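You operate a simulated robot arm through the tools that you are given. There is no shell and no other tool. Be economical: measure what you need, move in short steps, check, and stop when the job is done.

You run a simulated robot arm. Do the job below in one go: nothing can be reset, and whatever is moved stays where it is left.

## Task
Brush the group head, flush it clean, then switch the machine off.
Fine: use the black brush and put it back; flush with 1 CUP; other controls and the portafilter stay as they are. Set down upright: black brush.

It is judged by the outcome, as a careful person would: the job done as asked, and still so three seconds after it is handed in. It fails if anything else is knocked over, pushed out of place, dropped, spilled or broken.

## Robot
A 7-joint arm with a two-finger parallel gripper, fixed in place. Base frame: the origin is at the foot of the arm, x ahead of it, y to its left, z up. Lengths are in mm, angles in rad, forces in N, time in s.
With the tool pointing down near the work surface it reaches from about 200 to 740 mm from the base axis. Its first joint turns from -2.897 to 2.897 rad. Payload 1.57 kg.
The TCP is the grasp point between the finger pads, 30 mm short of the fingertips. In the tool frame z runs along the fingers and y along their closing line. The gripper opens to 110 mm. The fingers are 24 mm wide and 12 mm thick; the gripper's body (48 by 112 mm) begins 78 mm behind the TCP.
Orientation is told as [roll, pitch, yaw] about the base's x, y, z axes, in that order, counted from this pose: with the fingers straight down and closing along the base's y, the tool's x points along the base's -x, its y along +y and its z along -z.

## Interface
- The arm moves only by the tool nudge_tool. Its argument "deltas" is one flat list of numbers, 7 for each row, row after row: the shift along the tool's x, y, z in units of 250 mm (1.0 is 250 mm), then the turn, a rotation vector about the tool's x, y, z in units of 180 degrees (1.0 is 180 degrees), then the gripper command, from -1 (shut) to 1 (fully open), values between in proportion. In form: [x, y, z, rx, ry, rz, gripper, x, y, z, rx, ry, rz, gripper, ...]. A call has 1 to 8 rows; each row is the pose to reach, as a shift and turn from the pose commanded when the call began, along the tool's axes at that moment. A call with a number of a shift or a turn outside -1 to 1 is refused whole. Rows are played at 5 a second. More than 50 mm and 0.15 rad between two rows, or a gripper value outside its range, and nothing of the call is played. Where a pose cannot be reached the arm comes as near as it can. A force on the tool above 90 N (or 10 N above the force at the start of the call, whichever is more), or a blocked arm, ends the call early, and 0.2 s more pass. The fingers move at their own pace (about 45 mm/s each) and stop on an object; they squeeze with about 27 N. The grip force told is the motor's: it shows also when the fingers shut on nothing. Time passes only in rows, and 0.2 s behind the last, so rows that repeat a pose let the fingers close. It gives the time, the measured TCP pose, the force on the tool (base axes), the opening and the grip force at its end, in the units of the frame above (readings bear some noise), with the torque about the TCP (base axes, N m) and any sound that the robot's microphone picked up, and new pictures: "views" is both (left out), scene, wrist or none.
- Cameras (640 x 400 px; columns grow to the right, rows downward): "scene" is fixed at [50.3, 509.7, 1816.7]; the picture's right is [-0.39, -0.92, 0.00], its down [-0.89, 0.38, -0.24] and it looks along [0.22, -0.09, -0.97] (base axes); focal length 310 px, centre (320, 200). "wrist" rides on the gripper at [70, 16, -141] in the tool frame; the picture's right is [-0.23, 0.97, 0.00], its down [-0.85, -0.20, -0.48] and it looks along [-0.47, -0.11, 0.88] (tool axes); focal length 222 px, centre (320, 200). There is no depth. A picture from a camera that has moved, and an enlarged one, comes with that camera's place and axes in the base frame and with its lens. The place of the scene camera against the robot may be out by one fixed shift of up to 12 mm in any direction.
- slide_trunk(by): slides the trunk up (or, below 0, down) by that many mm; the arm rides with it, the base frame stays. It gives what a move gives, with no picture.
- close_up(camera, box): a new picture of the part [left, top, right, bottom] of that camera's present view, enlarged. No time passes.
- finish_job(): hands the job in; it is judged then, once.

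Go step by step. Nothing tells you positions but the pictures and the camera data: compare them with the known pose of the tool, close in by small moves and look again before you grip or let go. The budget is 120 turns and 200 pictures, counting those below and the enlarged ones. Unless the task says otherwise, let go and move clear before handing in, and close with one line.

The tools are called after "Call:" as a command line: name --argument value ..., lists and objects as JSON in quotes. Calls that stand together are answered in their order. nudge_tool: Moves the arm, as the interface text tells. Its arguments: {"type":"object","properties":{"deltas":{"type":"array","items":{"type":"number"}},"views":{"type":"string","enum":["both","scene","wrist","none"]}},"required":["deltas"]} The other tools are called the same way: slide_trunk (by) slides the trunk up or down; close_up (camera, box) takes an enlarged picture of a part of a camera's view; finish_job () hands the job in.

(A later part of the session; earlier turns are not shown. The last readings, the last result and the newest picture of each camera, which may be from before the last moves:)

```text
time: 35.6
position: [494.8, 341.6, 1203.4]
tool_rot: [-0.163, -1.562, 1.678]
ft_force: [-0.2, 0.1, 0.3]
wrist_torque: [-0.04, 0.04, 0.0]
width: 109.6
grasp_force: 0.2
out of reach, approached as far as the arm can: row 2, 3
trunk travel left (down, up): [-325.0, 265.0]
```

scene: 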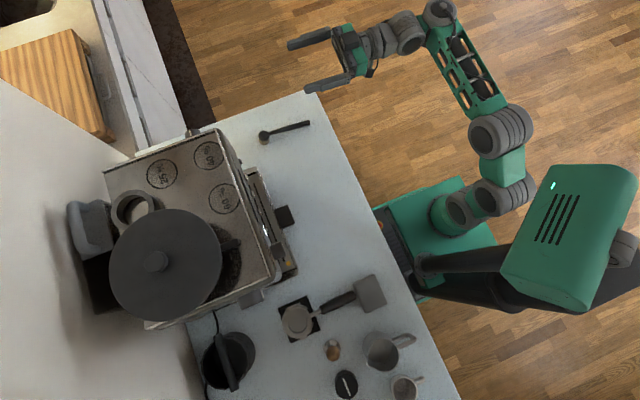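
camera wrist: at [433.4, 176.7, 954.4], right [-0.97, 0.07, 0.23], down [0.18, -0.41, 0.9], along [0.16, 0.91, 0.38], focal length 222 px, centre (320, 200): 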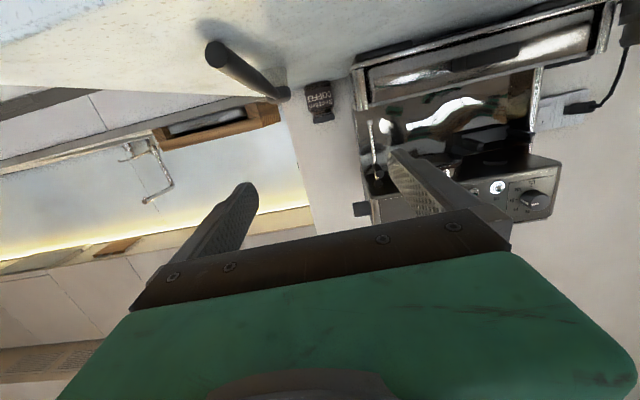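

Horizontal tool is reached at (495,342). I pull back in y, raise slightly, then lower the trunk to bring the fingers to handle height in front of the counter.

Call:
nudge_tool --deltas '[-0.06, -0.02, -0.12, 0, 0, 0, 1, -0.12, -0.04, -0.24, 0, 0, 0, 1]' --views "none"

Call:
slide_trunk --by -270

Call:
nudge_tool --deltas '[0, 0, 0.002, 0, 0, 0, 1]' --views "both"

```text
time: 36.2
position: [498.8, 338.8, 1224.7]
tool_rot: [-0.357, -1.571, 1.864]
ft_force: [0.0, 1.1, 0.8]
wrist_torque: [0.02, 0.0, 0.0]
width: 110.2
grasp_force: 0.1
out of reach, approached as far as the arm can: row 1, 2
trunk travel left (down, up): [-325.0, 265.0]
```

```text
time: 38.9
position: [498.9, 338.3, 954.9]
tool_rot: [-0.105, -1.572, 1.61]
ft_force: [-0.5, 0.5, -0.1]
wrist_torque: [-0.02, -0.01, 0.0]
width: 109.7
grasp_force: 0.0
trunk travel left (down, up): [-55.0, 535.0]
```

```text
time: 39.3
position: [498.8, 338.8, 954.0]
tool_rot: [-0.352, -1.57, 1.86]
ft_force: [-0.1, 1.0, 1.0]
wrist_torque: [0.03, 0.0, -0.04]
width: 110.0
grasp_force: 0.1
trunk travel left (down, up): [-55.0, 535.0]
camera wrist: at [472.7, 199.1, 885.0], right [-0.97, 0.06, 0.23], down [0.17, -0.49, 0.86], along [0.17, 0.87, 0.47], focal length 222 px, centre (320, 200)
```

scene: 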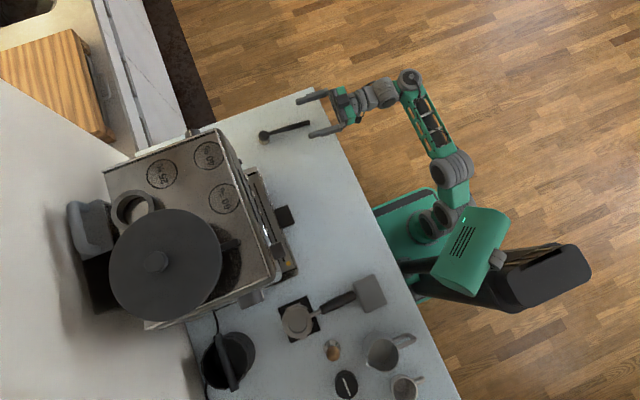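
wrist: 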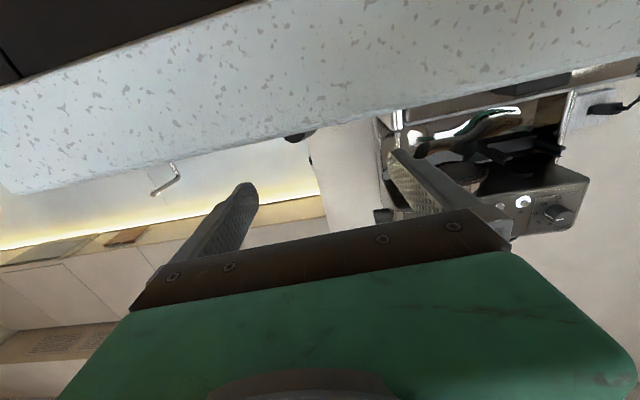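

The fingers are above the handle end, straddling it; I zoom the scene to check the lateral alignment.

Call:
close_up --camera "scene" --box '[240, 70, 400, 170]'

```text
4.00 times, centred on (320, 120) of scene
camera zoom: at [50.3, 509.7, 1816.7], right [-0.39, -0.92, 0.0], down [-0.89, 0.38, -0.24], along [0.22, -0.09, -0.97], focal length 1238 px, centre (320, 520)
```

zoom: 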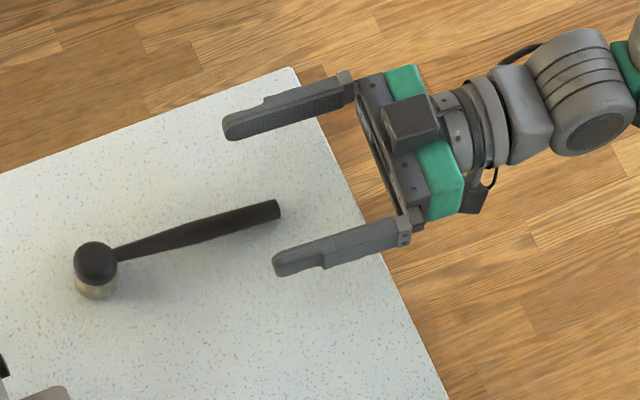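

The handle centre is about x=504 and its end about y=348 after calibrating the scene against the fingers. I centre, go forward to y≈355 and down to z≈918 in small steps.

Call:
nudge_tool --deltas '[0, -0.022, 0.064, 0, 0, 0, 1, 0.05, -0.022, 0.064, 0, 0, 0, 1, 0.1, -0.022, 0.064, 0, 0, 0, 1, 0.144, -0.022, 0.064, 0, 0, 0, 1]' --views "both"

Call:
close_up --camera "scene" --box '[240, 70, 400, 170]'

```text
time: 40.3
position: [505.7, 353.8, 918.7]
tool_rot: [-0.29, -1.569, 1.794]
ft_force: [1.4, -2.2, 0.9]
wrist_torque: [-0.13, 0.07, 0.21]
width: 110.1
grasp_force: 0.0
trunk travel left (down, up): [-55.0, 535.0]
camera wrist: at [479.5, 214.2, 849.1], right [-0.97, 0.06, 0.23], down [0.17, -0.49, 0.86], along [0.17, 0.87, 0.47], focal length 222 px, centre (320, 200)
```

scene: 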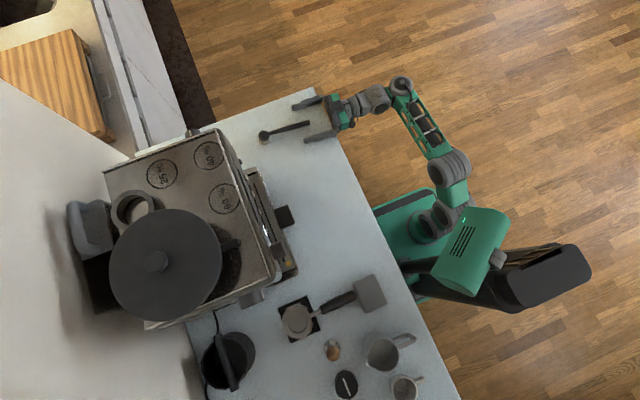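
wrist: 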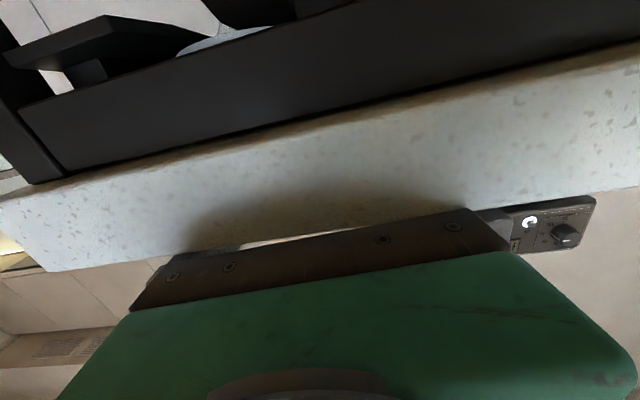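

```text
4.00 times, centred on (320, 120) of scene
camera zoom: at [50.3, 509.7, 1816.7], right [-0.39, -0.92, 0.0], down [-0.89, 0.38, -0.24], along [0.22, -0.09, -0.97], focal length 1238 px, centre (320, 520)
```

zoom: 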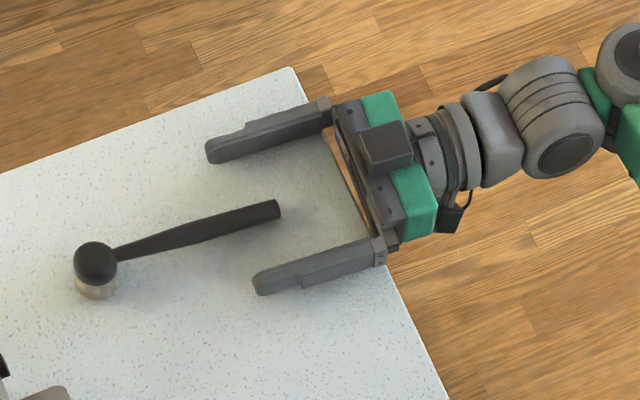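

The handle is centred between the fingers with about 30 mm overlap. I close.

Call:
nudge_tool --deltas '[0, 0, 0, 0, 0, 0, -1, 0, 0, 0, 0, 0, 0, -1, 0, 0, 0, 0, 0, 0, -1, 0, 0, 0, 0, 0, 0, -1, 0, 0, 0, 0, 0, 0, -1, 0, 0, 0, 0, 0, 0, -1, 0, 0, 0, 0, 0, 0, -1]' --views "none"

Call:
close_up --camera "scene" --box '[240, 70, 400, 170]'

```text
time: 41.9
position: [504.7, 354.9, 918.5]
tool_rot: [0.514, -1.571, 0.993]
ft_force: [1.3, -4.6, 0.3]
wrist_torque: [0.04, -0.06, 0.21]
width: 15.8
grasp_force: 26.7
trunk travel left (down, up): [-55.0, 535.0]
```

```text
4.00 times, centred on (320, 120) of scene
camera zoom: at [50.3, 509.7, 1816.7], right [-0.39, -0.92, 0.0], down [-0.89, 0.38, -0.24], along [0.22, -0.09, -0.97], focal length 1238 px, centre (320, 520)
```

zoom: 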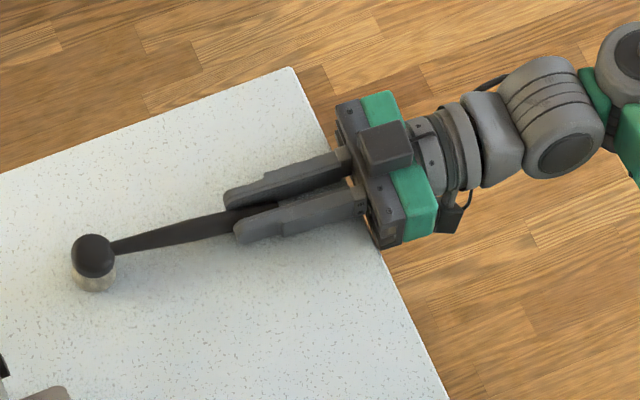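

Gripped (15.8 mm, the handle's thickness). I lift straight up.

Call:
nudge_tool --deltas '[-0.08, 0, 0, 0, 0, 0, -1, -0.2, 0, 0, 0, 0, 0, -1, -0.35, 0, 0, 0, 0, 0, -1, -0.5, 0, 0, 0, 0, 0, -1]' --views "both"

Call:
close_up --camera "wrist" --box '[200, 60, 400, 260]'

```text
time: 42.9
position: [505.8, 353.9, 1042.7]
tool_rot: [0.723, -1.569, 0.782]
ft_force: [0.3, -0.2, -0.3]
wrist_torque: [-0.08, -0.05, 0.05]
width: 15.4
grasp_force: 27.4
trunk travel left (down, up): [-55.0, 535.0]
camera wrist: at [480.0, 214.5, 974.1], right [-0.97, 0.06, 0.23], down [0.17, -0.49, 0.86], along [0.17, 0.87, 0.46], focal length 222 px, centre (320, 200)
```

scene: 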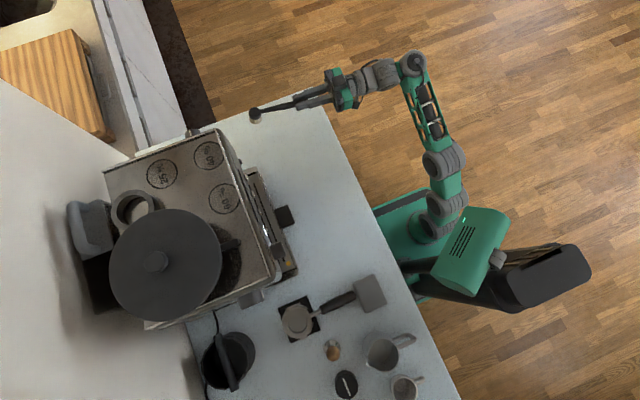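
wrist: 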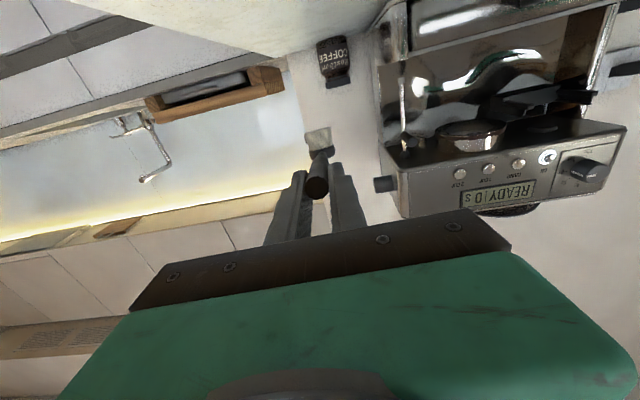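

```text
2.00 times, centred on (300, 160) of wrist
camera zoom: at [480.0, 214.5, 974.1], right [-0.97, 0.06, 0.23], down [0.17, -0.49, 0.86], along [0.17, 0.87, 0.46], focal length 444 px, centre (360, 280)
```

zoom: 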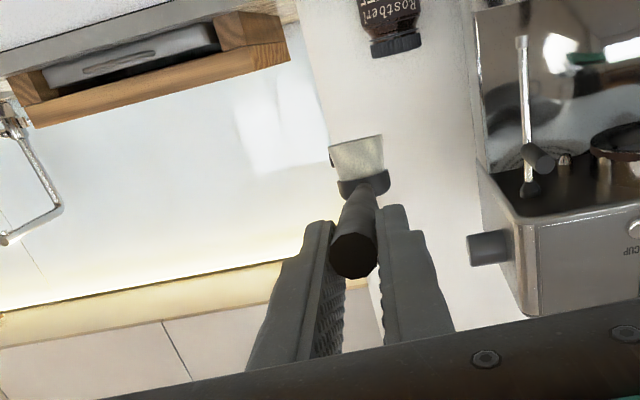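

The brush is held firmly; the group head underside I place about (267,640,1112). Now I roll the tool about its own axis to turn the bristles up, first part.

Call:
nudge_tool --deltas '[0, 0, 0, 0, 0, 0.046, -1, 0, 0, 0, 0, 0, 0.092, -1, 0, 0, 0, 0, 0, 0.138, -1, 0, 0, 0, 0, 0, 0.184, -1, 0, 0, 0, 0, 0, 0.23, -1, 0, 0, 0, 0, 0, 0.276, -1, 0, 0, 0, 0, 0, 0.322, -1, 0, 0, 0, 0, 0, 0.368, -1]' --views "scene"

```text
time: 44.7
position: [504.5, 355.7, 1043.1]
tool_rot: [1.571, -0.412, -0.066]
ft_force: [0.2, -0.9, -0.6]
wrist_torque: [-0.07, 0.0, 0.0]
width: 15.6
grasp_force: 27.3
trunk travel left (down, up): [-55.0, 535.0]
```

scene: 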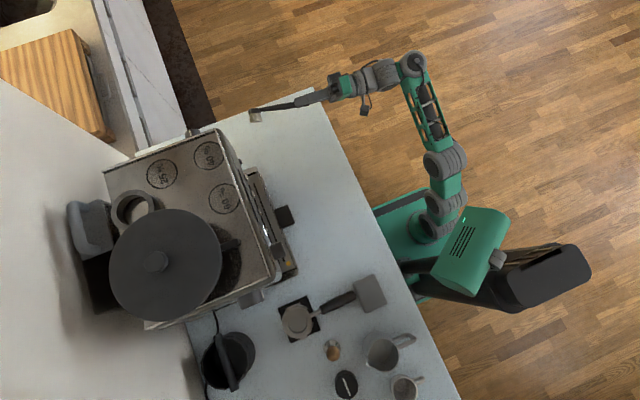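

Rolling freely. I continue the roll to the full half turn.

Call:
nudge_tool --deltas '[0, 0, 0, 0, 0, 0.046, -1, 0, 0, 0, 0, 0, 0.092, -1, 0, 0, 0, 0, 0, 0.138, -1, 0, 0, 0, 0, 0, 0.184, -1, 0, 0, 0, 0, 0, 0.23, -1, 0, 0, 0, 0, 0, 0.276, -1, 0, 0, 0, 0, 0, 0.322, -1, 0, 0, 0, 0, 0, 0.368, -1]' --views "none"

Call:
nudge_tool --deltas '[0, 0, 0, 0, 0, 0.046, -1, 0, 0, 0, 0, 0, 0.092, -1, 0, 0, 0, 0, 0, 0.138, -1, 0, 0, 0, 0, 0, 0.184, -1, 0, 0, 0, 0, 0, 0.23, -1, 0, 0, 0, 0, 0, 0.264, -1]' --views "both"

```text
time: 46.5
position: [504.7, 354.8, 1042.8]
tool_rot: [1.571, 0.745, -0.067]
ft_force: [-0.7, 0.6, -0.7]
wrist_torque: [-0.07, 0.01, -0.02]
width: 15.5
grasp_force: 26.8
trunk travel left (down, up): [-55.0, 535.0]
```

```text
time: 47.9
position: [474.2, 350.5, 952.6]
tool_rot: [2.246, 1.548, 0.606]
ft_force: [-1.2, -0.1, 0.2]
wrist_torque: [-0.05, -0.01, -0.01]
width: 15.7
grasp_force: 26.2
out of reach, approached as far as the arm can: row 4, 5, 6
trunk travel left (down, up): [-55.0, 535.0]
camera wrist: at [478.1, 207.7, 1021.7], right [0.98, -0.07, -0.21], down [-0.22, -0.45, -0.87], along [-0.04, 0.89, -0.46], focal length 222 px, centre (320, 200)
```

scene: 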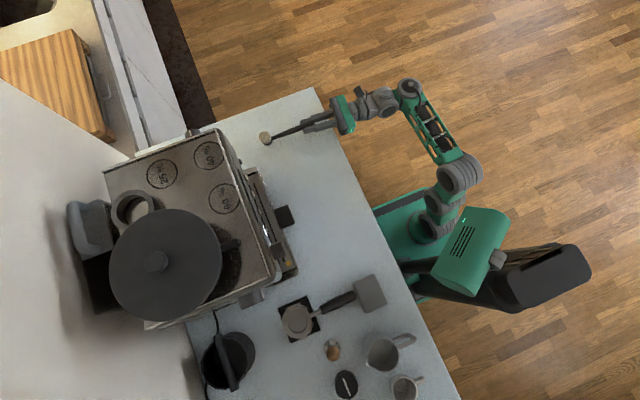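
wrist: 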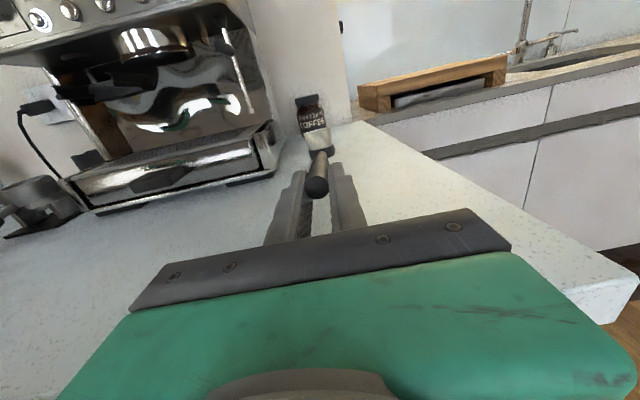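

The bristles now point up. I raise back up and check before crossing to the machine.

Call:
nudge_tool --deltas '[0.12, 0, 0, 0, 0, 0, -1, 0.24, 0, 0, 0, 0, 0, -1, 0.36, 0, 0, 0, 0, 0, -1, 0.48, 0, 0, 0, 0, 0, -1, 0.55, 0, 0, 0, 0, 0, -1]' --views "scene"

```text
time: 49.1
position: [462.4, 349.3, 947.4]
tool_rot: [0.342, 1.571, -1.293]
ft_force: [0.5, 0.0, -1.2]
wrist_torque: [-0.07, -0.03, -0.01]
width: 15.5
grasp_force: 26.9
out of reach, approached as far as the arm can: row 1, 2, 3, 4, 5
trunk travel left (down, up): [-55.0, 535.0]
```

scene: 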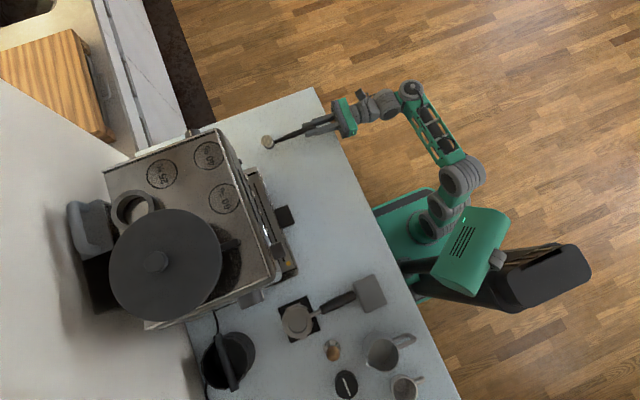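

At the last joint's limit; I roll back about 25° and rise.

Call:
nudge_tool --deltas '[0.05, 0, 0, 0, 0, -0.045, -1, 0.15, 0, 0, 0, 0, -0.09, -1, 0.25, 0, 0, 0, 0, -0.135, -1, 0.35, 0, 0, 0, 0, -0.14, -1, 0.45, 0, 0, 0, 0, -0.14, -1, 0.55, 0, 0, 0, 0, -0.14, -1]' --views "wrist"

```text
time: 50.5
position: [460.2, 350.1, 1071.4]
tool_rot: [1.571, 1.13, -0.067]
ft_force: [1.0, -0.7, -1.4]
wrist_torque: [-0.05, 0.01, 0.02]
width: 15.5
grasp_force: 27.1
out of reach, approached as far as the arm can: row 6
trunk travel left (down, up): [-55.0, 535.0]
camera wrist: at [434.7, 209.9, 1143.2], right [0.98, -0.06, 0.21], down [0.15, -0.49, -0.86], along [0.16, 0.87, -0.47], focal length 222 px, centre (320, 200)
```

wrist: 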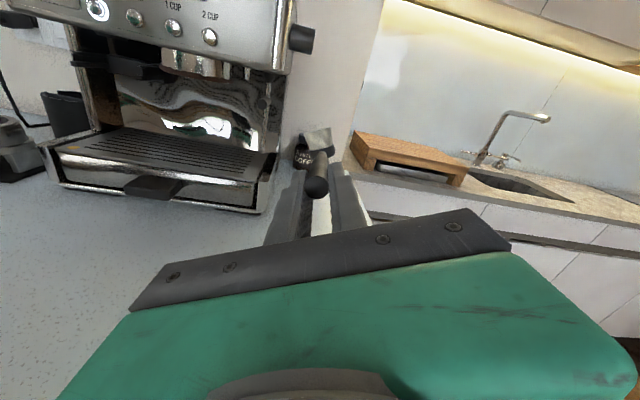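

Good view: bristles up, leaning 25°. I move in -x toward the machine's centre, staying in front of it.

Call:
nudge_tool --deltas '[0.078, -0.13, 0, 0, 0, 0, -1, 0.156, -0.26, 0, 0, 0, 0, -1, 0.234, -0.39, 0, 0, 0, 0, -1, 0.312, -0.519, 0, 0, 0, 0, -1]' --views "both"

```text
time: 51.5
position: [310.0, 360.0, 1087.1]
tool_rot: [1.569, 1.133, -0.069]
ft_force: [0.3, 0.0, -2.8]
wrist_torque: [-0.02, -0.01, 0.03]
width: 15.4
grasp_force: 27.1
trunk travel left (down, up): [-55.0, 535.0]
camera wrist: at [284.8, 219.7, 1158.2], right [0.98, -0.06, 0.21], down [0.15, -0.49, -0.86], along [0.16, 0.87, -0.47], focal length 222 px, centre (320, 200)
```

scene: 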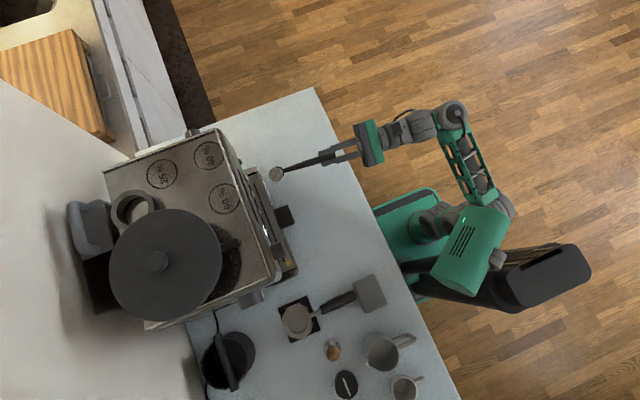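
wrist: 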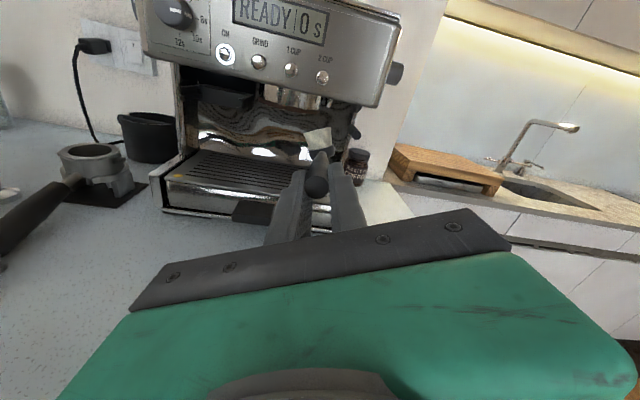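

Very good reach here. I shift another 40 mm in -x and try straightening the bristles.

Call:
nudge_tool --deltas '[0.034, -0.072, 0, 0, 0, 0, -1, 0.068, -0.144, -0.011, 0, 0, 0.045, -1, 0.068, -0.144, -0.011, 0, 0, 0.09, -1]' --views "wrist"

Call:
close_up --camera "wrist" --box '[180, 0, 420, 220]'

```text
time: 52.3
position: [288.2, 371.4, 1008.9]
tool_rot: [1.656, 1.391, 0.022]
ft_force: [-0.1, -0.4, -0.7]
wrist_torque: [-0.08, 0.01, 0.03]
width: 15.6
grasp_force: 27.3
out of reach, approached as far as the arm can: row 2, 3
trunk travel left (down, up): [-55.0, 535.0]
camera wrist: at [281.1, 229.3, 1079.5], right [1.0, -0.06, -0.05], down [-0.07, -0.46, -0.88], along [0.03, 0.89, -0.46], focal length 222 px, centre (320, 200)
```

wrist: 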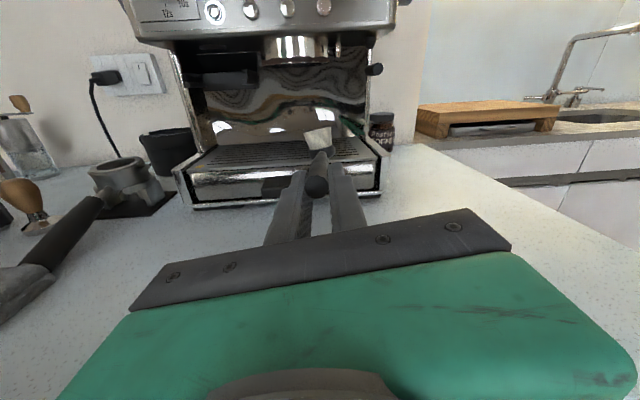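

```text
1.82 times, centred on (300, 110) of wrist
camera zoom: at [281.1, 229.3, 1079.5], right [1.0, -0.06, -0.05], down [-0.07, -0.46, -0.88], along [0.03, 0.89, -0.46], focal length 404 px, centre (356, 364)
```

zoom: 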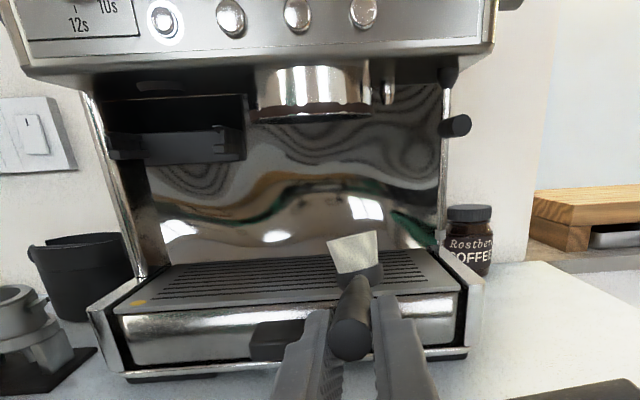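

I can see the group head rim (~z 1110, centre ≈(272,633)) and nothing in the way. I advance under it, well below, easing the roll slightly.

Call:
nudge_tool --deltas '[0.043, -0.029, 0.132, 0, 0, -0.03, -1, 0.086, -0.058, 0.264, 0, 0, -0.03, -1, 0.128, -0.087, 0.396, 0, 0, -0.03, -1]' --views "wrist"

Call:
close_up --camera "wrist" --box '[180, 0, 420, 220]'

```text
time: 53.1
position: [266.1, 472.8, 1036.6]
tool_rot: [1.566, 1.318, -0.069]
ft_force: [0.3, 0.2, 0.0]
wrist_torque: [-0.07, -0.03, 0.0]
width: 15.7
grasp_force: 26.4
trunk travel left (down, up): [-55.0, 535.0]
camera wrist: at [254.9, 330.9, 1109.4], right [1.0, -0.07, 0.02], down [-0.01, -0.48, -0.88], along [0.07, 0.88, -0.48], focal length 222 px, centre (320, 200)
```

wrist: 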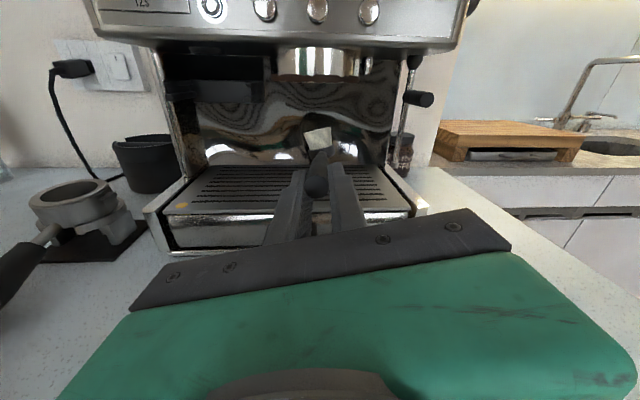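

```text
1.82 times, centred on (300, 110) of wrist
camera zoom: at [254.9, 330.9, 1109.4], right [1.0, -0.07, 0.02], down [-0.01, -0.48, -0.88], along [0.07, 0.88, -0.48], focal length 404 px, centre (356, 364)
```

zoom: 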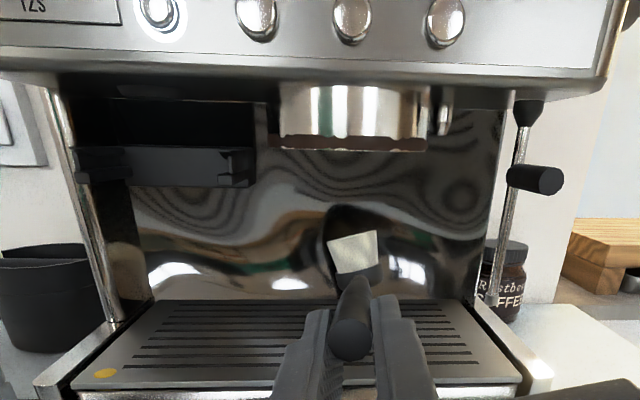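

The brush head sits laterally right under the group. I advance 9 mm and rise 40 mm.

Call:
nudge_tool --deltas '[0.052, 0.012, 0.012, 0, 0, 0, -1, 0.104, 0.025, 0.024, 0, 0, 0, -1, 0.156, 0.037, 0.036, 0, 0, 0, -1]' --views "wrist"

Call:
close_up --camera "wrist" --box '[200, 0, 440, 200]'

```text
time: 53.9
position: [266.1, 481.8, 1057.9]
tool_rot: [1.569, 1.32, -0.068]
ft_force: [-0.3, 0.0, -0.7]
wrist_torque: [-0.06, 0.02, 0.01]
width: 15.4
grasp_force: 27.1
out of reach, approached as far as the arm can: row 2, 3
trunk travel left (down, up): [-55.0, 535.0]
camera wrist: at [254.7, 340.9, 1130.0], right [1.0, -0.07, 0.02], down [-0.01, -0.48, -0.88], along [0.07, 0.88, -0.48], focal length 222 px, centre (320, 200)
```

wrist: 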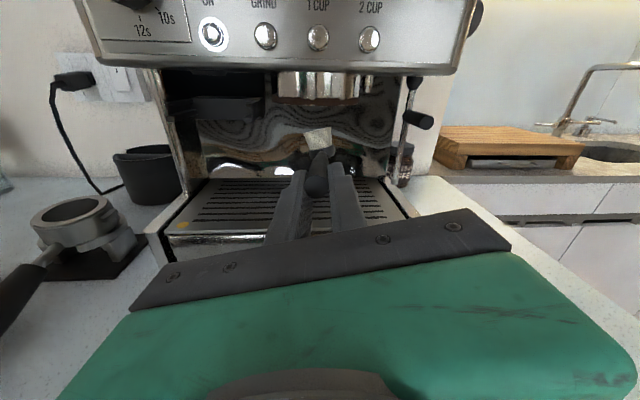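

```text
2.00 times, centred on (320, 100) of wrist
camera zoom: at [254.7, 340.9, 1130.0], right [1.0, -0.07, 0.02], down [-0.01, -0.48, -0.88], along [0.07, 0.88, -0.48], focal length 444 px, centre (320, 400)
```

zoom: 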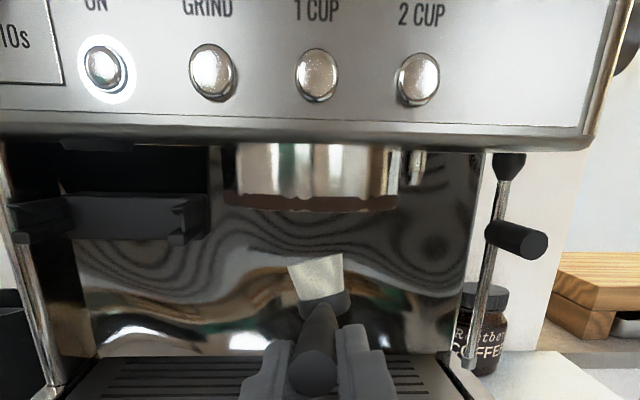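

The arm is at a limit upwards, so I use the trunk to raise the brush into the group.

Call:
slide_trunk --by 20

Call:
close_up --camera "wrist" --box '[200, 0, 440, 200]'

```text
time: 54.6
position: [265.7, 482.5, 1078.0]
tool_rot: [1.568, 1.319, -0.067]
ft_force: [0.1, 0.7, -0.4]
wrist_torque: [-0.09, 0.0, 0.04]
width: 15.6
grasp_force: 27.0
trunk travel left (down, up): [-75.0, 515.0]
```

```text
2.00 times, centred on (320, 100) of wrist
camera zoom: at [254.7, 340.9, 1149.9], right [1.0, -0.07, 0.02], down [-0.01, -0.48, -0.88], along [0.07, 0.88, -0.48], focal length 444 px, centre (320, 400)
```

zoom: 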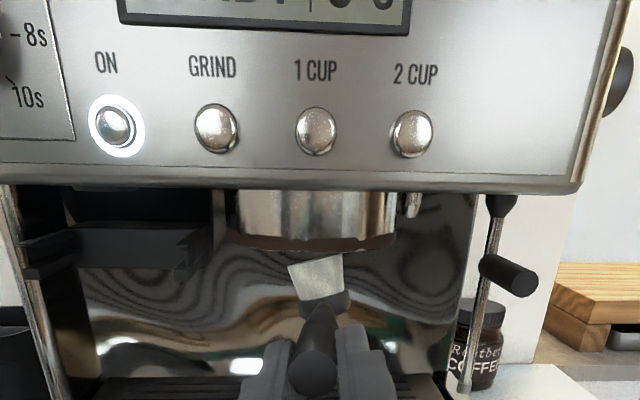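

Bristles just under the rim now; I rise in small steps watching the force.

Call:
slide_trunk --by 8

Call:
slide_trunk --by 5

Call:
close_up --camera "wrist" --box '[200, 0, 440, 200]'

```text
time: 55.1
position: [265.8, 481.8, 1086.1]
tool_rot: [1.566, 1.318, -0.069]
ft_force: [-0.1, -0.4, -0.4]
wrist_torque: [-0.06, -0.02, 0.02]
width: 15.6
grasp_force: 27.5
trunk travel left (down, up): [-83.0, 507.0]
```

```text
time: 55.7
position: [266.1, 480.9, 1090.1]
tool_rot: [1.567, 1.321, -0.067]
ft_force: [-0.7, -0.4, -0.4]
wrist_torque: [-0.05, 0.0, -0.03]
width: 15.8
grasp_force: 26.8
trunk travel left (down, up): [-88.0, 502.0]
```

```text
2.00 times, centred on (320, 100) of wrist
camera zoom: at [254.7, 340.9, 1162.9], right [1.0, -0.07, 0.02], down [-0.01, -0.48, -0.88], along [0.07, 0.88, -0.48], focal length 444 px, centre (320, 400)
```

zoom: 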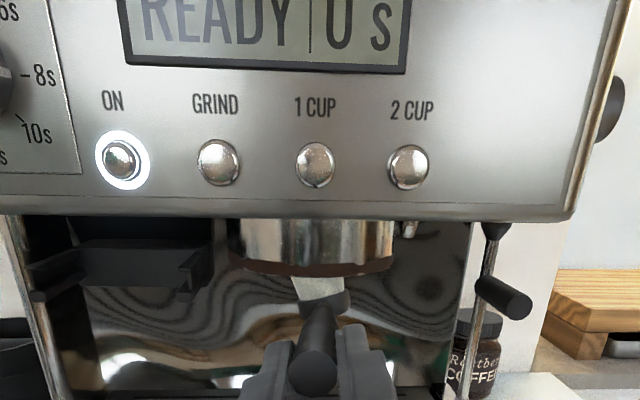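

Call:
slide_trunk --by 4

Call:
slide_trunk --by 4

Call:
close_up --camera "wrist" --box '[260, 60, 400, 200]'

```text
time: 56.2
position: [266.2, 481.7, 1094.8]
tool_rot: [1.566, 1.319, -0.067]
ft_force: [-0.5, 0.0, -0.4]
wrist_torque: [-0.07, 0.02, -0.04]
width: 15.6
grasp_force: 27.2
trunk travel left (down, up): [-92.0, 498.0]
```

```text
time: 56.8
position: [265.8, 480.6, 1099.2]
tool_rot: [1.567, 1.319, -0.069]
ft_force: [0.4, 0.9, -1.9]
wrist_torque: [-0.09, 0.02, 0.01]
width: 15.6
grasp_force: 27.1
trunk travel left (down, up): [-96.0, 494.0]
```

```text
2.86 times, centred on (330, 130) of wrist
camera zoom: at [254.7, 340.9, 1170.9], right [1.0, -0.07, 0.02], down [-0.01, -0.48, -0.88], along [0.07, 0.88, -0.48], focal length 635 px, centre (291, 400)
```

zoom: 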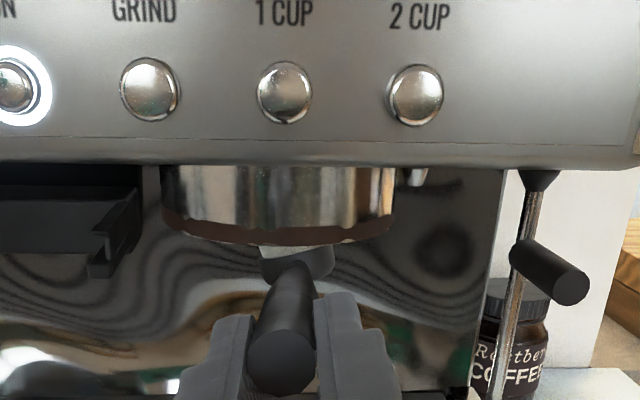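

Call:
slide_trunk --by 2

Call:
slide_trunk --by 2

Call:
close_up --camera "wrist" --box '[260, 60, 400, 200]'

```text
time: 57.3
position: [266.5, 482.1, 1101.7]
tool_rot: [1.57, 1.32, -0.067]
ft_force: [-0.6, 0.4, -1.1]
wrist_torque: [-0.09, 0.0, -0.02]
width: 15.7
grasp_force: 27.0
trunk travel left (down, up): [-98.0, 492.0]
```

```text
time: 57.8
position: [266.7, 481.7, 1102.3]
tool_rot: [1.564, 1.319, -0.071]
ft_force: [0.7, -0.4, -3.3]
wrist_torque: [-0.23, 0.0, 0.01]
width: 15.7
grasp_force: 26.9
trunk travel left (down, up): [-100.0, 490.0]
```

```text
2.86 times, centred on (330, 130) of wrist
camera zoom: at [254.9, 341.0, 1174.5], right [1.0, -0.07, 0.02], down [-0.01, -0.48, -0.88], along [0.07, 0.87, -0.48], focal length 635 px, centre (291, 400)
```

zoom: 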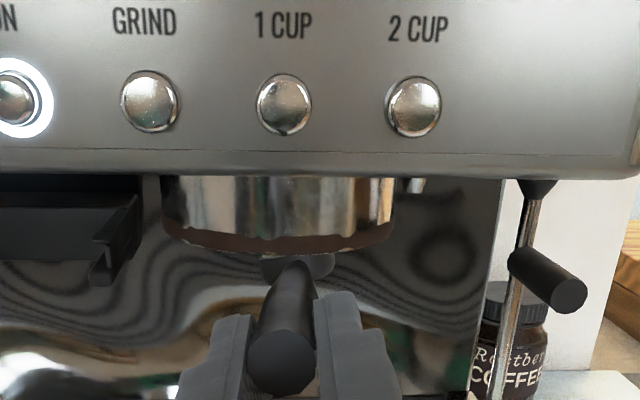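

Call:
slide_trunk --by 2

```text
time: 58.3
position: [266.4, 481.7, 1103.6]
tool_rot: [1.556, 1.321, -0.078]
ft_force: [-1.2, -2.4, -8.6]
wrist_torque: [-0.83, 0.09, 0.03]
width: 15.9
grasp_force: 27.0
trunk travel left (down, up): [-102.0, 488.0]
```

There is contact with the group (about 8 N). I ease off 2 mm and make brushing strokes to and fro and sideways.

Call:
slide_trunk --by -2

Call:
nudge_tool --deltas '[-0.01, 0.039, 0.003, 0, 0, 0, -1, 0.01, -0.039, -0.003, 0, 0, 0, -1, -0.01, 0.039, 0.003, 0, 0, 0, -1, 0, 0, 0, 0, 0, 0, -1, 0, 0, -0.04, 0, 0, 0, -1, 0, 0, 0.03, 0, 0, 0, -1, 0, 0, -0.04, 0, 0, 0, -1, 0, 0, 0, 0, 0, 0, -1]' --views "wrist"

Call:
close_up --camera "wrist" --box '[260, 60, 400, 200]'

```text
time: 58.8
position: [265.9, 481.5, 1102.1]
tool_rot: [1.569, 1.32, -0.065]
ft_force: [1.2, 0.3, -4.8]
wrist_torque: [-0.51, 0.03, -0.05]
width: 15.5
grasp_force: 27.1
trunk travel left (down, up): [-100.0, 490.0]
```

```text
time: 60.6
position: [266.7, 481.3, 1102.2]
tool_rot: [1.569, 1.32, -0.068]
ft_force: [0.8, 0.0, -0.5]
wrist_torque: [-0.11, -0.01, 0.04]
width: 15.8
grasp_force: 26.9
trunk travel left (down, up): [-100.0, 490.0]
camera wrist: at [255.1, 340.8, 1175.0], right [1.0, -0.07, 0.02], down [-0.01, -0.48, -0.88], along [0.07, 0.88, -0.48], focal length 222 px, centre (320, 200)
```

wrist: 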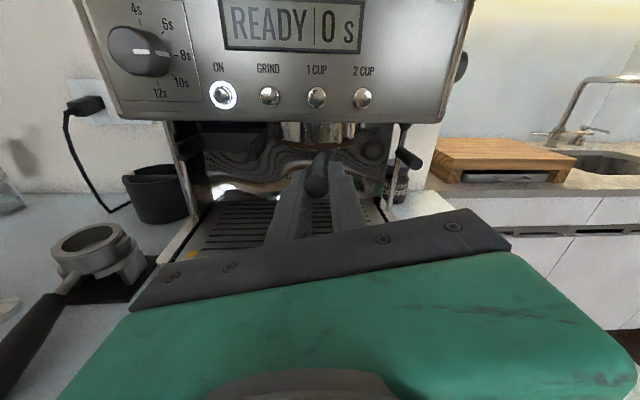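

```text
2.86 times, centred on (330, 130) of wrist
camera zoom: at [255.1, 340.8, 1175.0], right [1.0, -0.07, 0.02], down [-0.01, -0.48, -0.88], along [0.07, 0.88, -0.48], focal length 635 px, centre (291, 400)
```

zoom: 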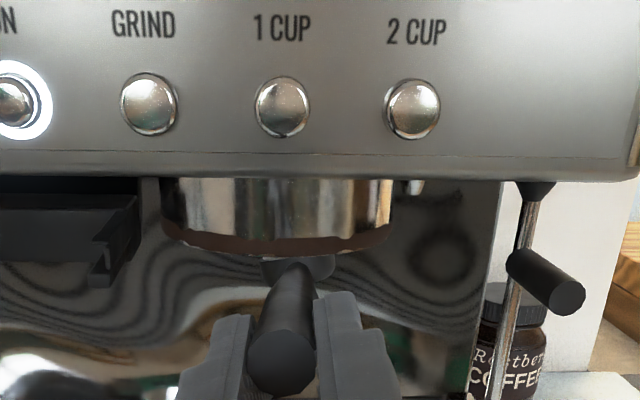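

The strokes were light; the group's centre may be a bit further back. I drop 6 mm, go 18 mm deeper and rise again to contact.

Call:
slide_trunk --by -8

Call:
nudge_tool --deltas '[0, -0.003, 0.036, 0, 0, 0, -1, 0, -0.006, 0.072, 0, 0, 0, -1]' --views "none"

Call:
slide_trunk --by 5

Call:
slide_trunk --by 3

```text
time: 61.2
position: [266.5, 482.5, 1093.8]
tool_rot: [1.569, 1.32, -0.067]
ft_force: [0.3, -0.2, -0.3]
wrist_torque: [-0.07, -0.02, -0.03]
width: 15.7
grasp_force: 26.8
trunk travel left (down, up): [-92.0, 498.0]
```

```text
time: 61.8
position: [265.2, 500.0, 1093.7]
tool_rot: [1.567, 1.32, -0.069]
ft_force: [-0.3, 0.9, 0.3]
wrist_torque: [-0.1, 0.01, 0.01]
width: 15.6
grasp_force: 27.2
trunk travel left (down, up): [-92.0, 498.0]
```

```text
time: 62.3
position: [266.3, 499.8, 1099.8]
tool_rot: [1.568, 1.321, -0.069]
ft_force: [-0.6, -0.5, -0.7]
wrist_torque: [-0.08, 0.02, 0.01]
width: 15.6
grasp_force: 26.8
trunk travel left (down, up): [-97.0, 493.0]
```

```text
time: 62.9
position: [266.6, 498.9, 1100.4]
tool_rot: [1.552, 1.322, -0.083]
ft_force: [-1.0, -2.3, -8.8]
wrist_torque: [-0.75, 0.07, 0.08]
width: 15.4
grasp_force: 26.7
trunk travel left (down, up): [-100.0, 490.0]
```

The handle is touching the front rim at y≈585 rather than the bristles touching the screen. I lower and pitch the brush up about 10° so the bristles lead.

Call:
slide_trunk --by -25

Call:
nudge_tool --deltas '[0, 0, 0, 0, 0.03, 0, -1, 0, 0, -0.03, 0, 0.06, 0, -1]' --views "wrist"

Call:
close_up --camera "wrist" --box '[260, 60, 400, 200]'

```text
time: 63.6
position: [265.8, 499.9, 1078.0]
tool_rot: [1.571, 1.321, -0.064]
ft_force: [-0.7, -0.8, -0.2]
wrist_torque: [-0.05, -0.02, 0.07]
width: 15.6
grasp_force: 27.0
trunk travel left (down, up): [-75.0, 515.0]
```

```text
time: 64.2
position: [266.1, 492.6, 1077.4]
tool_rot: [2.203, 1.256, 0.589]
ft_force: [0.2, 0.5, -1.0]
wrist_torque: [-0.1, -0.02, 0.0]
width: 15.9
grasp_force: 27.0
trunk travel left (down, up): [-75.0, 515.0]
camera wrist: at [260.7, 340.0, 1122.6], right [1.0, -0.02, 0.03], down [0.02, -0.31, -0.95], along [0.03, 0.95, -0.31], focal length 222 px, centre (320, 200)
```

wrist: 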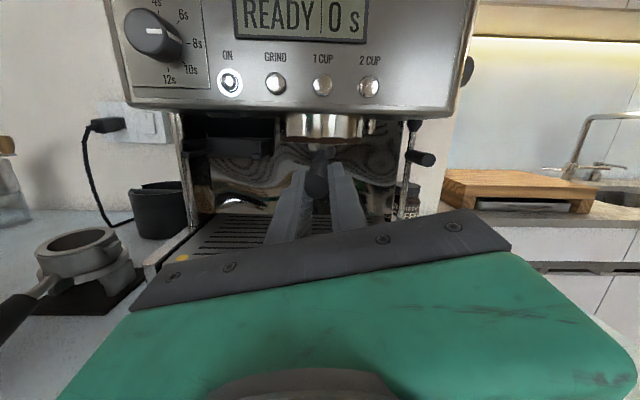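

```text
2.86 times, centred on (330, 130) of wrist
camera zoom: at [260.7, 340.0, 1122.6], right [1.0, -0.02, 0.03], down [0.02, -0.31, -0.95], along [0.03, 0.95, -0.31], focal length 635 px, centre (291, 400)
```

zoom: 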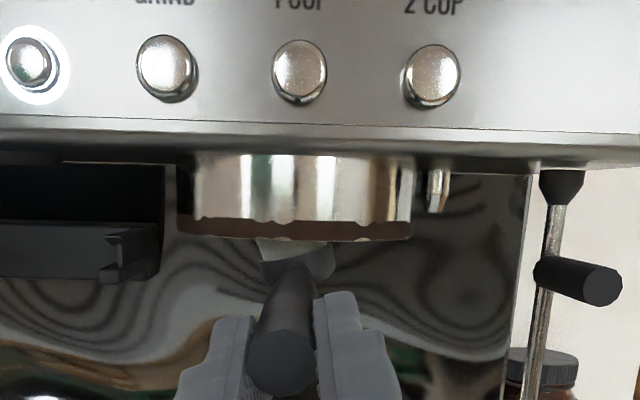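

The pitch works. I add a bit more pitch, slightly lower, then rise into contact.

Call:
slide_trunk --by -12

Call:
nudge_tool --deltas '[0, 0, 0, 0, 0.03, 0, -1]' --views "none"

Call:
slide_trunk --by 10

Call:
slide_trunk --by 5

Call:
close_up --camera "wrist" --box '[260, 60, 400, 200]'

```text
time: 64.8
position: [265.6, 491.8, 1064.7]
tool_rot: [2.199, 1.258, 0.588]
ft_force: [0.0, -0.1, -0.5]
wrist_torque: [-0.05, 0.01, -0.01]
width: 15.5
grasp_force: 26.9
trunk travel left (down, up): [-63.0, 527.0]
```

```text
time: 65.2
position: [265.2, 491.0, 1064.9]
tool_rot: [2.398, 1.195, 0.797]
ft_force: [-0.2, 0.3, -1.3]
wrist_torque: [-0.08, 0.01, 0.01]
width: 15.7
grasp_force: 26.7
trunk travel left (down, up): [-63.0, 527.0]
```

```text
time: 65.8
position: [265.8, 491.9, 1075.7]
tool_rot: [2.395, 1.198, 0.797]
ft_force: [-0.7, 1.2, -5.8]
wrist_torque: [-0.85, 0.07, 0.06]
width: 15.6
grasp_force: 27.1
trunk travel left (down, up): [-73.0, 517.0]
```

```text
time: 66.3
position: [266.7, 492.3, 1080.5]
tool_rot: [2.396, 1.195, 0.796]
ft_force: [0.0, -0.6, -5.9]
wrist_torque: [-0.75, 0.05, 0.14]
width: 16.1
grasp_force: 27.2
trunk travel left (down, up): [-78.0, 512.0]
```

```text
2.86 times, centred on (330, 130) of wrist
camera zoom: at [264.1, 336.9, 1111.5], right [1.0, 0.0, 0.03], down [0.03, -0.22, -0.97], along [0.01, 0.97, -0.22], focal length 635 px, centre (291, 400)
```

zoom: 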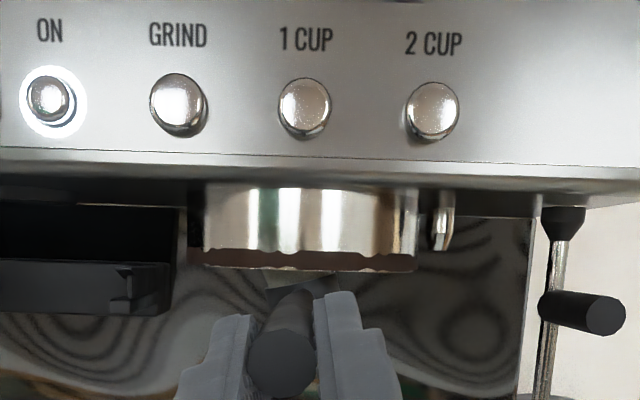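

Now the lever arm says the bristles themselves press the screen (≈5 N). I ease 3 mm and stroke sideways and to and fro.

Call:
slide_trunk --by -3

Call:
nudge_tool --deltas '[-0.0104, 0.0385, 0, 0, 0, 0, -1, 0.0104, -0.0385, 0, 0, 0, 0, -1, -0.0104, 0.0385, 0, 0, 0, 0, -1, 0.0104, -0.0385, 0, 0, 0, 0, -1, -0.0108, -0.0025, 0.0384, 0, 0, 0, -1, 0.0108, 0.0025, -0.0384, 0, 0, 0, -1, -0.0108, -0.0025, 0.0384, 0, 0, 0, -1, 0, 0, 0, 0, 0, 0, -1]' --views "wrist"

Call:
close_up --camera "wrist" --box '[260, 60, 400, 200]'

```text
time: 66.8
position: [265.4, 491.9, 1077.5]
tool_rot: [2.397, 1.195, 0.795]
ft_force: [-1.2, -0.3, -0.7]
wrist_torque: [-0.04, 0.01, 0.0]
width: 15.5
grasp_force: 27.3
trunk travel left (down, up): [-75.0, 515.0]
```

```text
time: 68.6
position: [266.5, 491.5, 1077.6]
tool_rot: [2.397, 1.196, 0.794]
ft_force: [0.4, 0.9, -1.2]
wrist_torque: [-0.05, 0.01, 0.01]
width: 15.8
grasp_force: 27.1
trunk travel left (down, up): [-75.0, 515.0]
camera wrist: at [264.4, 336.8, 1108.2], right [1.0, 0.0, 0.03], down [0.03, -0.22, -0.97], along [0.01, 0.97, -0.22], focal length 222 px, centre (320, 200)
```

wrist: 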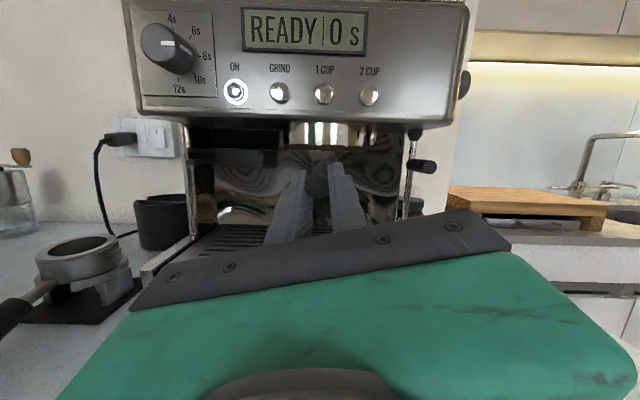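

```text
2.86 times, centred on (330, 130) of wrist
camera zoom: at [264.4, 336.8, 1108.2], right [1.0, 0.0, 0.03], down [0.03, -0.22, -0.97], along [0.01, 0.97, -0.22], focal length 635 px, centre (291, 400)
```

zoom: 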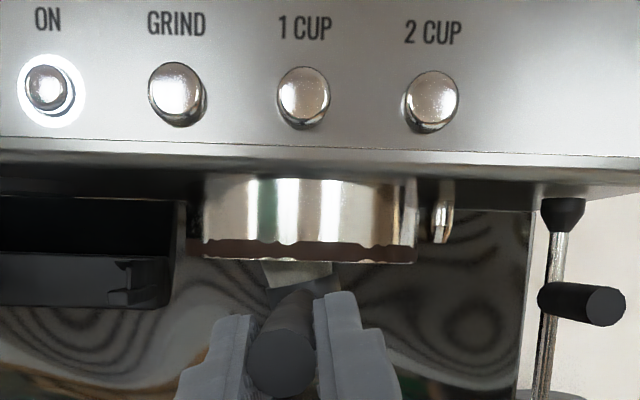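

Contact was lost with that easing; I press back lightly and repeat the strokes in contact.

Call:
slide_trunk --by 3

Call:
nudge_tool --deltas '[-0.0104, 0.0385, 0, 0, 0, 0, -1, 0.0104, -0.0385, 0, 0, 0, 0, -1, -0.0104, 0.0385, 0, 0, 0, 0, -1, 0.0104, -0.0385, 0, 0, 0, 0, -1, -0.0108, -0.0025, 0.0384, 0, 0, 0, -1, 0.0108, 0.0025, -0.0384, 0, 0, 0, -1, -0.0108, -0.0025, 0.0384, 0, 0, 0, -1, 0, 0, 0, 0, 0, 0, -1]' --views "none"

Call:
slide_trunk --by 3

Call:
nudge_tool --deltas '[-0.0104, 0.0385, 0, 0, 0, 0, -1, -0.0108, -0.0025, 0.0384, 0, 0, 0, -1, 0.0104, -0.0385, 0, 0, 0, 0, -1, 0.0108, 0.0025, -0.0384, 0, 0, 0, -1, -0.0104, 0.0385, 0, 0, 0, 0, -1, -0.0108, -0.0025, 0.0384, 0, 0, 0, -1, 0.0104, -0.0385, 0, 0, 0, 0, -1, 0, 0, 0, 0, 0, 0, -1]' --views "wrist"

Call:
close_up --camera "wrist" --box '[260, 60, 400, 200]'

```text
time: 69.1
position: [265.5, 491.8, 1080.0]
tool_rot: [2.396, 1.196, 0.797]
ft_force: [-0.4, 0.3, -1.4]
wrist_torque: [-0.14, 0.01, -0.01]
width: 15.7
grasp_force: 27.3
trunk travel left (down, up): [-78.0, 512.0]
```

```text
time: 70.9
position: [265.9, 492.0, 1079.0]
tool_rot: [2.395, 1.196, 0.797]
ft_force: [-0.8, 0.8, -1.0]
wrist_torque: [-0.23, 0.04, -0.04]
width: 15.7
grasp_force: 27.1
trunk travel left (down, up): [-78.0, 512.0]
```

```text
time: 71.5
position: [267.2, 491.7, 1083.4]
tool_rot: [2.393, 1.198, 0.793]
ft_force: [0.2, -0.3, -6.7]
wrist_torque: [-0.89, 0.09, 0.04]
width: 15.9
grasp_force: 27.3
trunk travel left (down, up): [-81.0, 509.0]
```

```text
time: 73.2
position: [265.3, 491.5, 1083.2]
tool_rot: [2.394, 1.197, 0.795]
ft_force: [-0.3, -0.8, -4.1]
wrist_torque: [-0.49, 0.02, 0.03]
width: 15.5
grasp_force: 26.8
trunk travel left (down, up): [-81.0, 509.0]
camera wrist: at [264.0, 336.6, 1114.8], right [1.0, 0.0, 0.03], down [0.03, -0.22, -0.97], along [0.01, 0.97, -0.22], focal length 222 px, centre (320, 200)
```

wrist: 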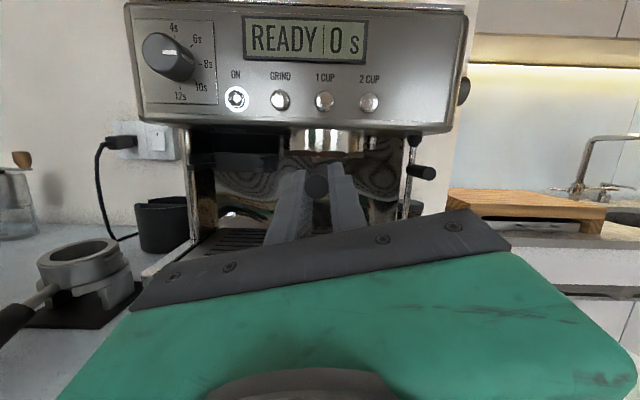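

```text
2.86 times, centred on (330, 130) of wrist
camera zoom: at [264.0, 336.6, 1114.8], right [1.0, 0.0, 0.03], down [0.03, -0.22, -0.97], along [0.01, 0.97, -0.22], focal length 635 px, centre (291, 400)
```

zoom: 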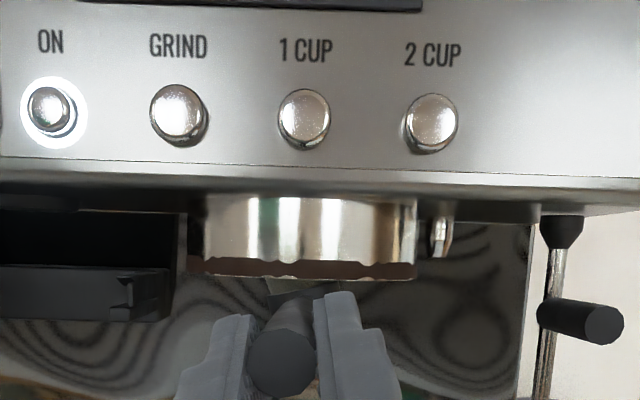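

The bristles are scrubbing in contact (~4 N). One more round with a slightly wider circle.

Call:
nudge_tool --deltas '[-0.014, 0.052, 0, 0, 0, 0, -1, -0.0151, -0.0035, 0.0538, 0, 0, 0, -1, 0.014, -0.052, 0, 0, 0, 0, -1, 0.0151, 0.0035, -0.0538, 0, 0, 0, -1, -0.014, 0.052, 0, 0, 0, 0, -1, -0.0151, -0.0035, 0.0538, 0, 0, 0, -1, 0.014, -0.052, 0, 0, 0, 0, -1, 0, 0, 0, 0, 0, 0, -1]' --views "none"

Call:
slide_trunk --by -30

Call:
close_up --camera "wrist" --box '[200, 60, 440, 220]'

```text
time: 75.0
position: [266.3, 490.7, 1082.9]
tool_rot: [2.395, 1.196, 0.796]
ft_force: [0.2, 0.1, -0.7]
wrist_torque: [-0.18, 0.05, -0.06]
width: 15.4
grasp_force: 27.0
trunk travel left (down, up): [-81.0, 509.0]
```

```text
time: 75.8
position: [266.5, 491.6, 1052.9]
tool_rot: [2.396, 1.195, 0.797]
ft_force: [-0.3, -0.2, -1.3]
wrist_torque: [-0.09, -0.01, -0.02]
width: 15.8
grasp_force: 27.0
trunk travel left (down, up): [-51.0, 539.0]
```

```text
2.50 times, centred on (320, 140) of wrist
camera zoom: at [264.7, 336.3, 1084.9], right [1.0, 0.0, 0.03], down [0.03, -0.22, -0.97], along [0.01, 0.97, -0.22], focal length 555 px, centre (320, 350)
```

zoom: 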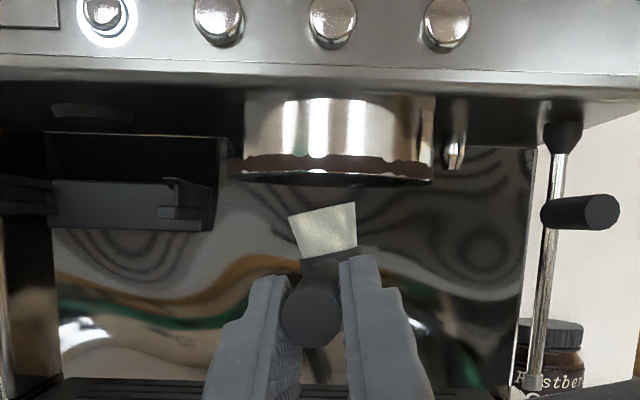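

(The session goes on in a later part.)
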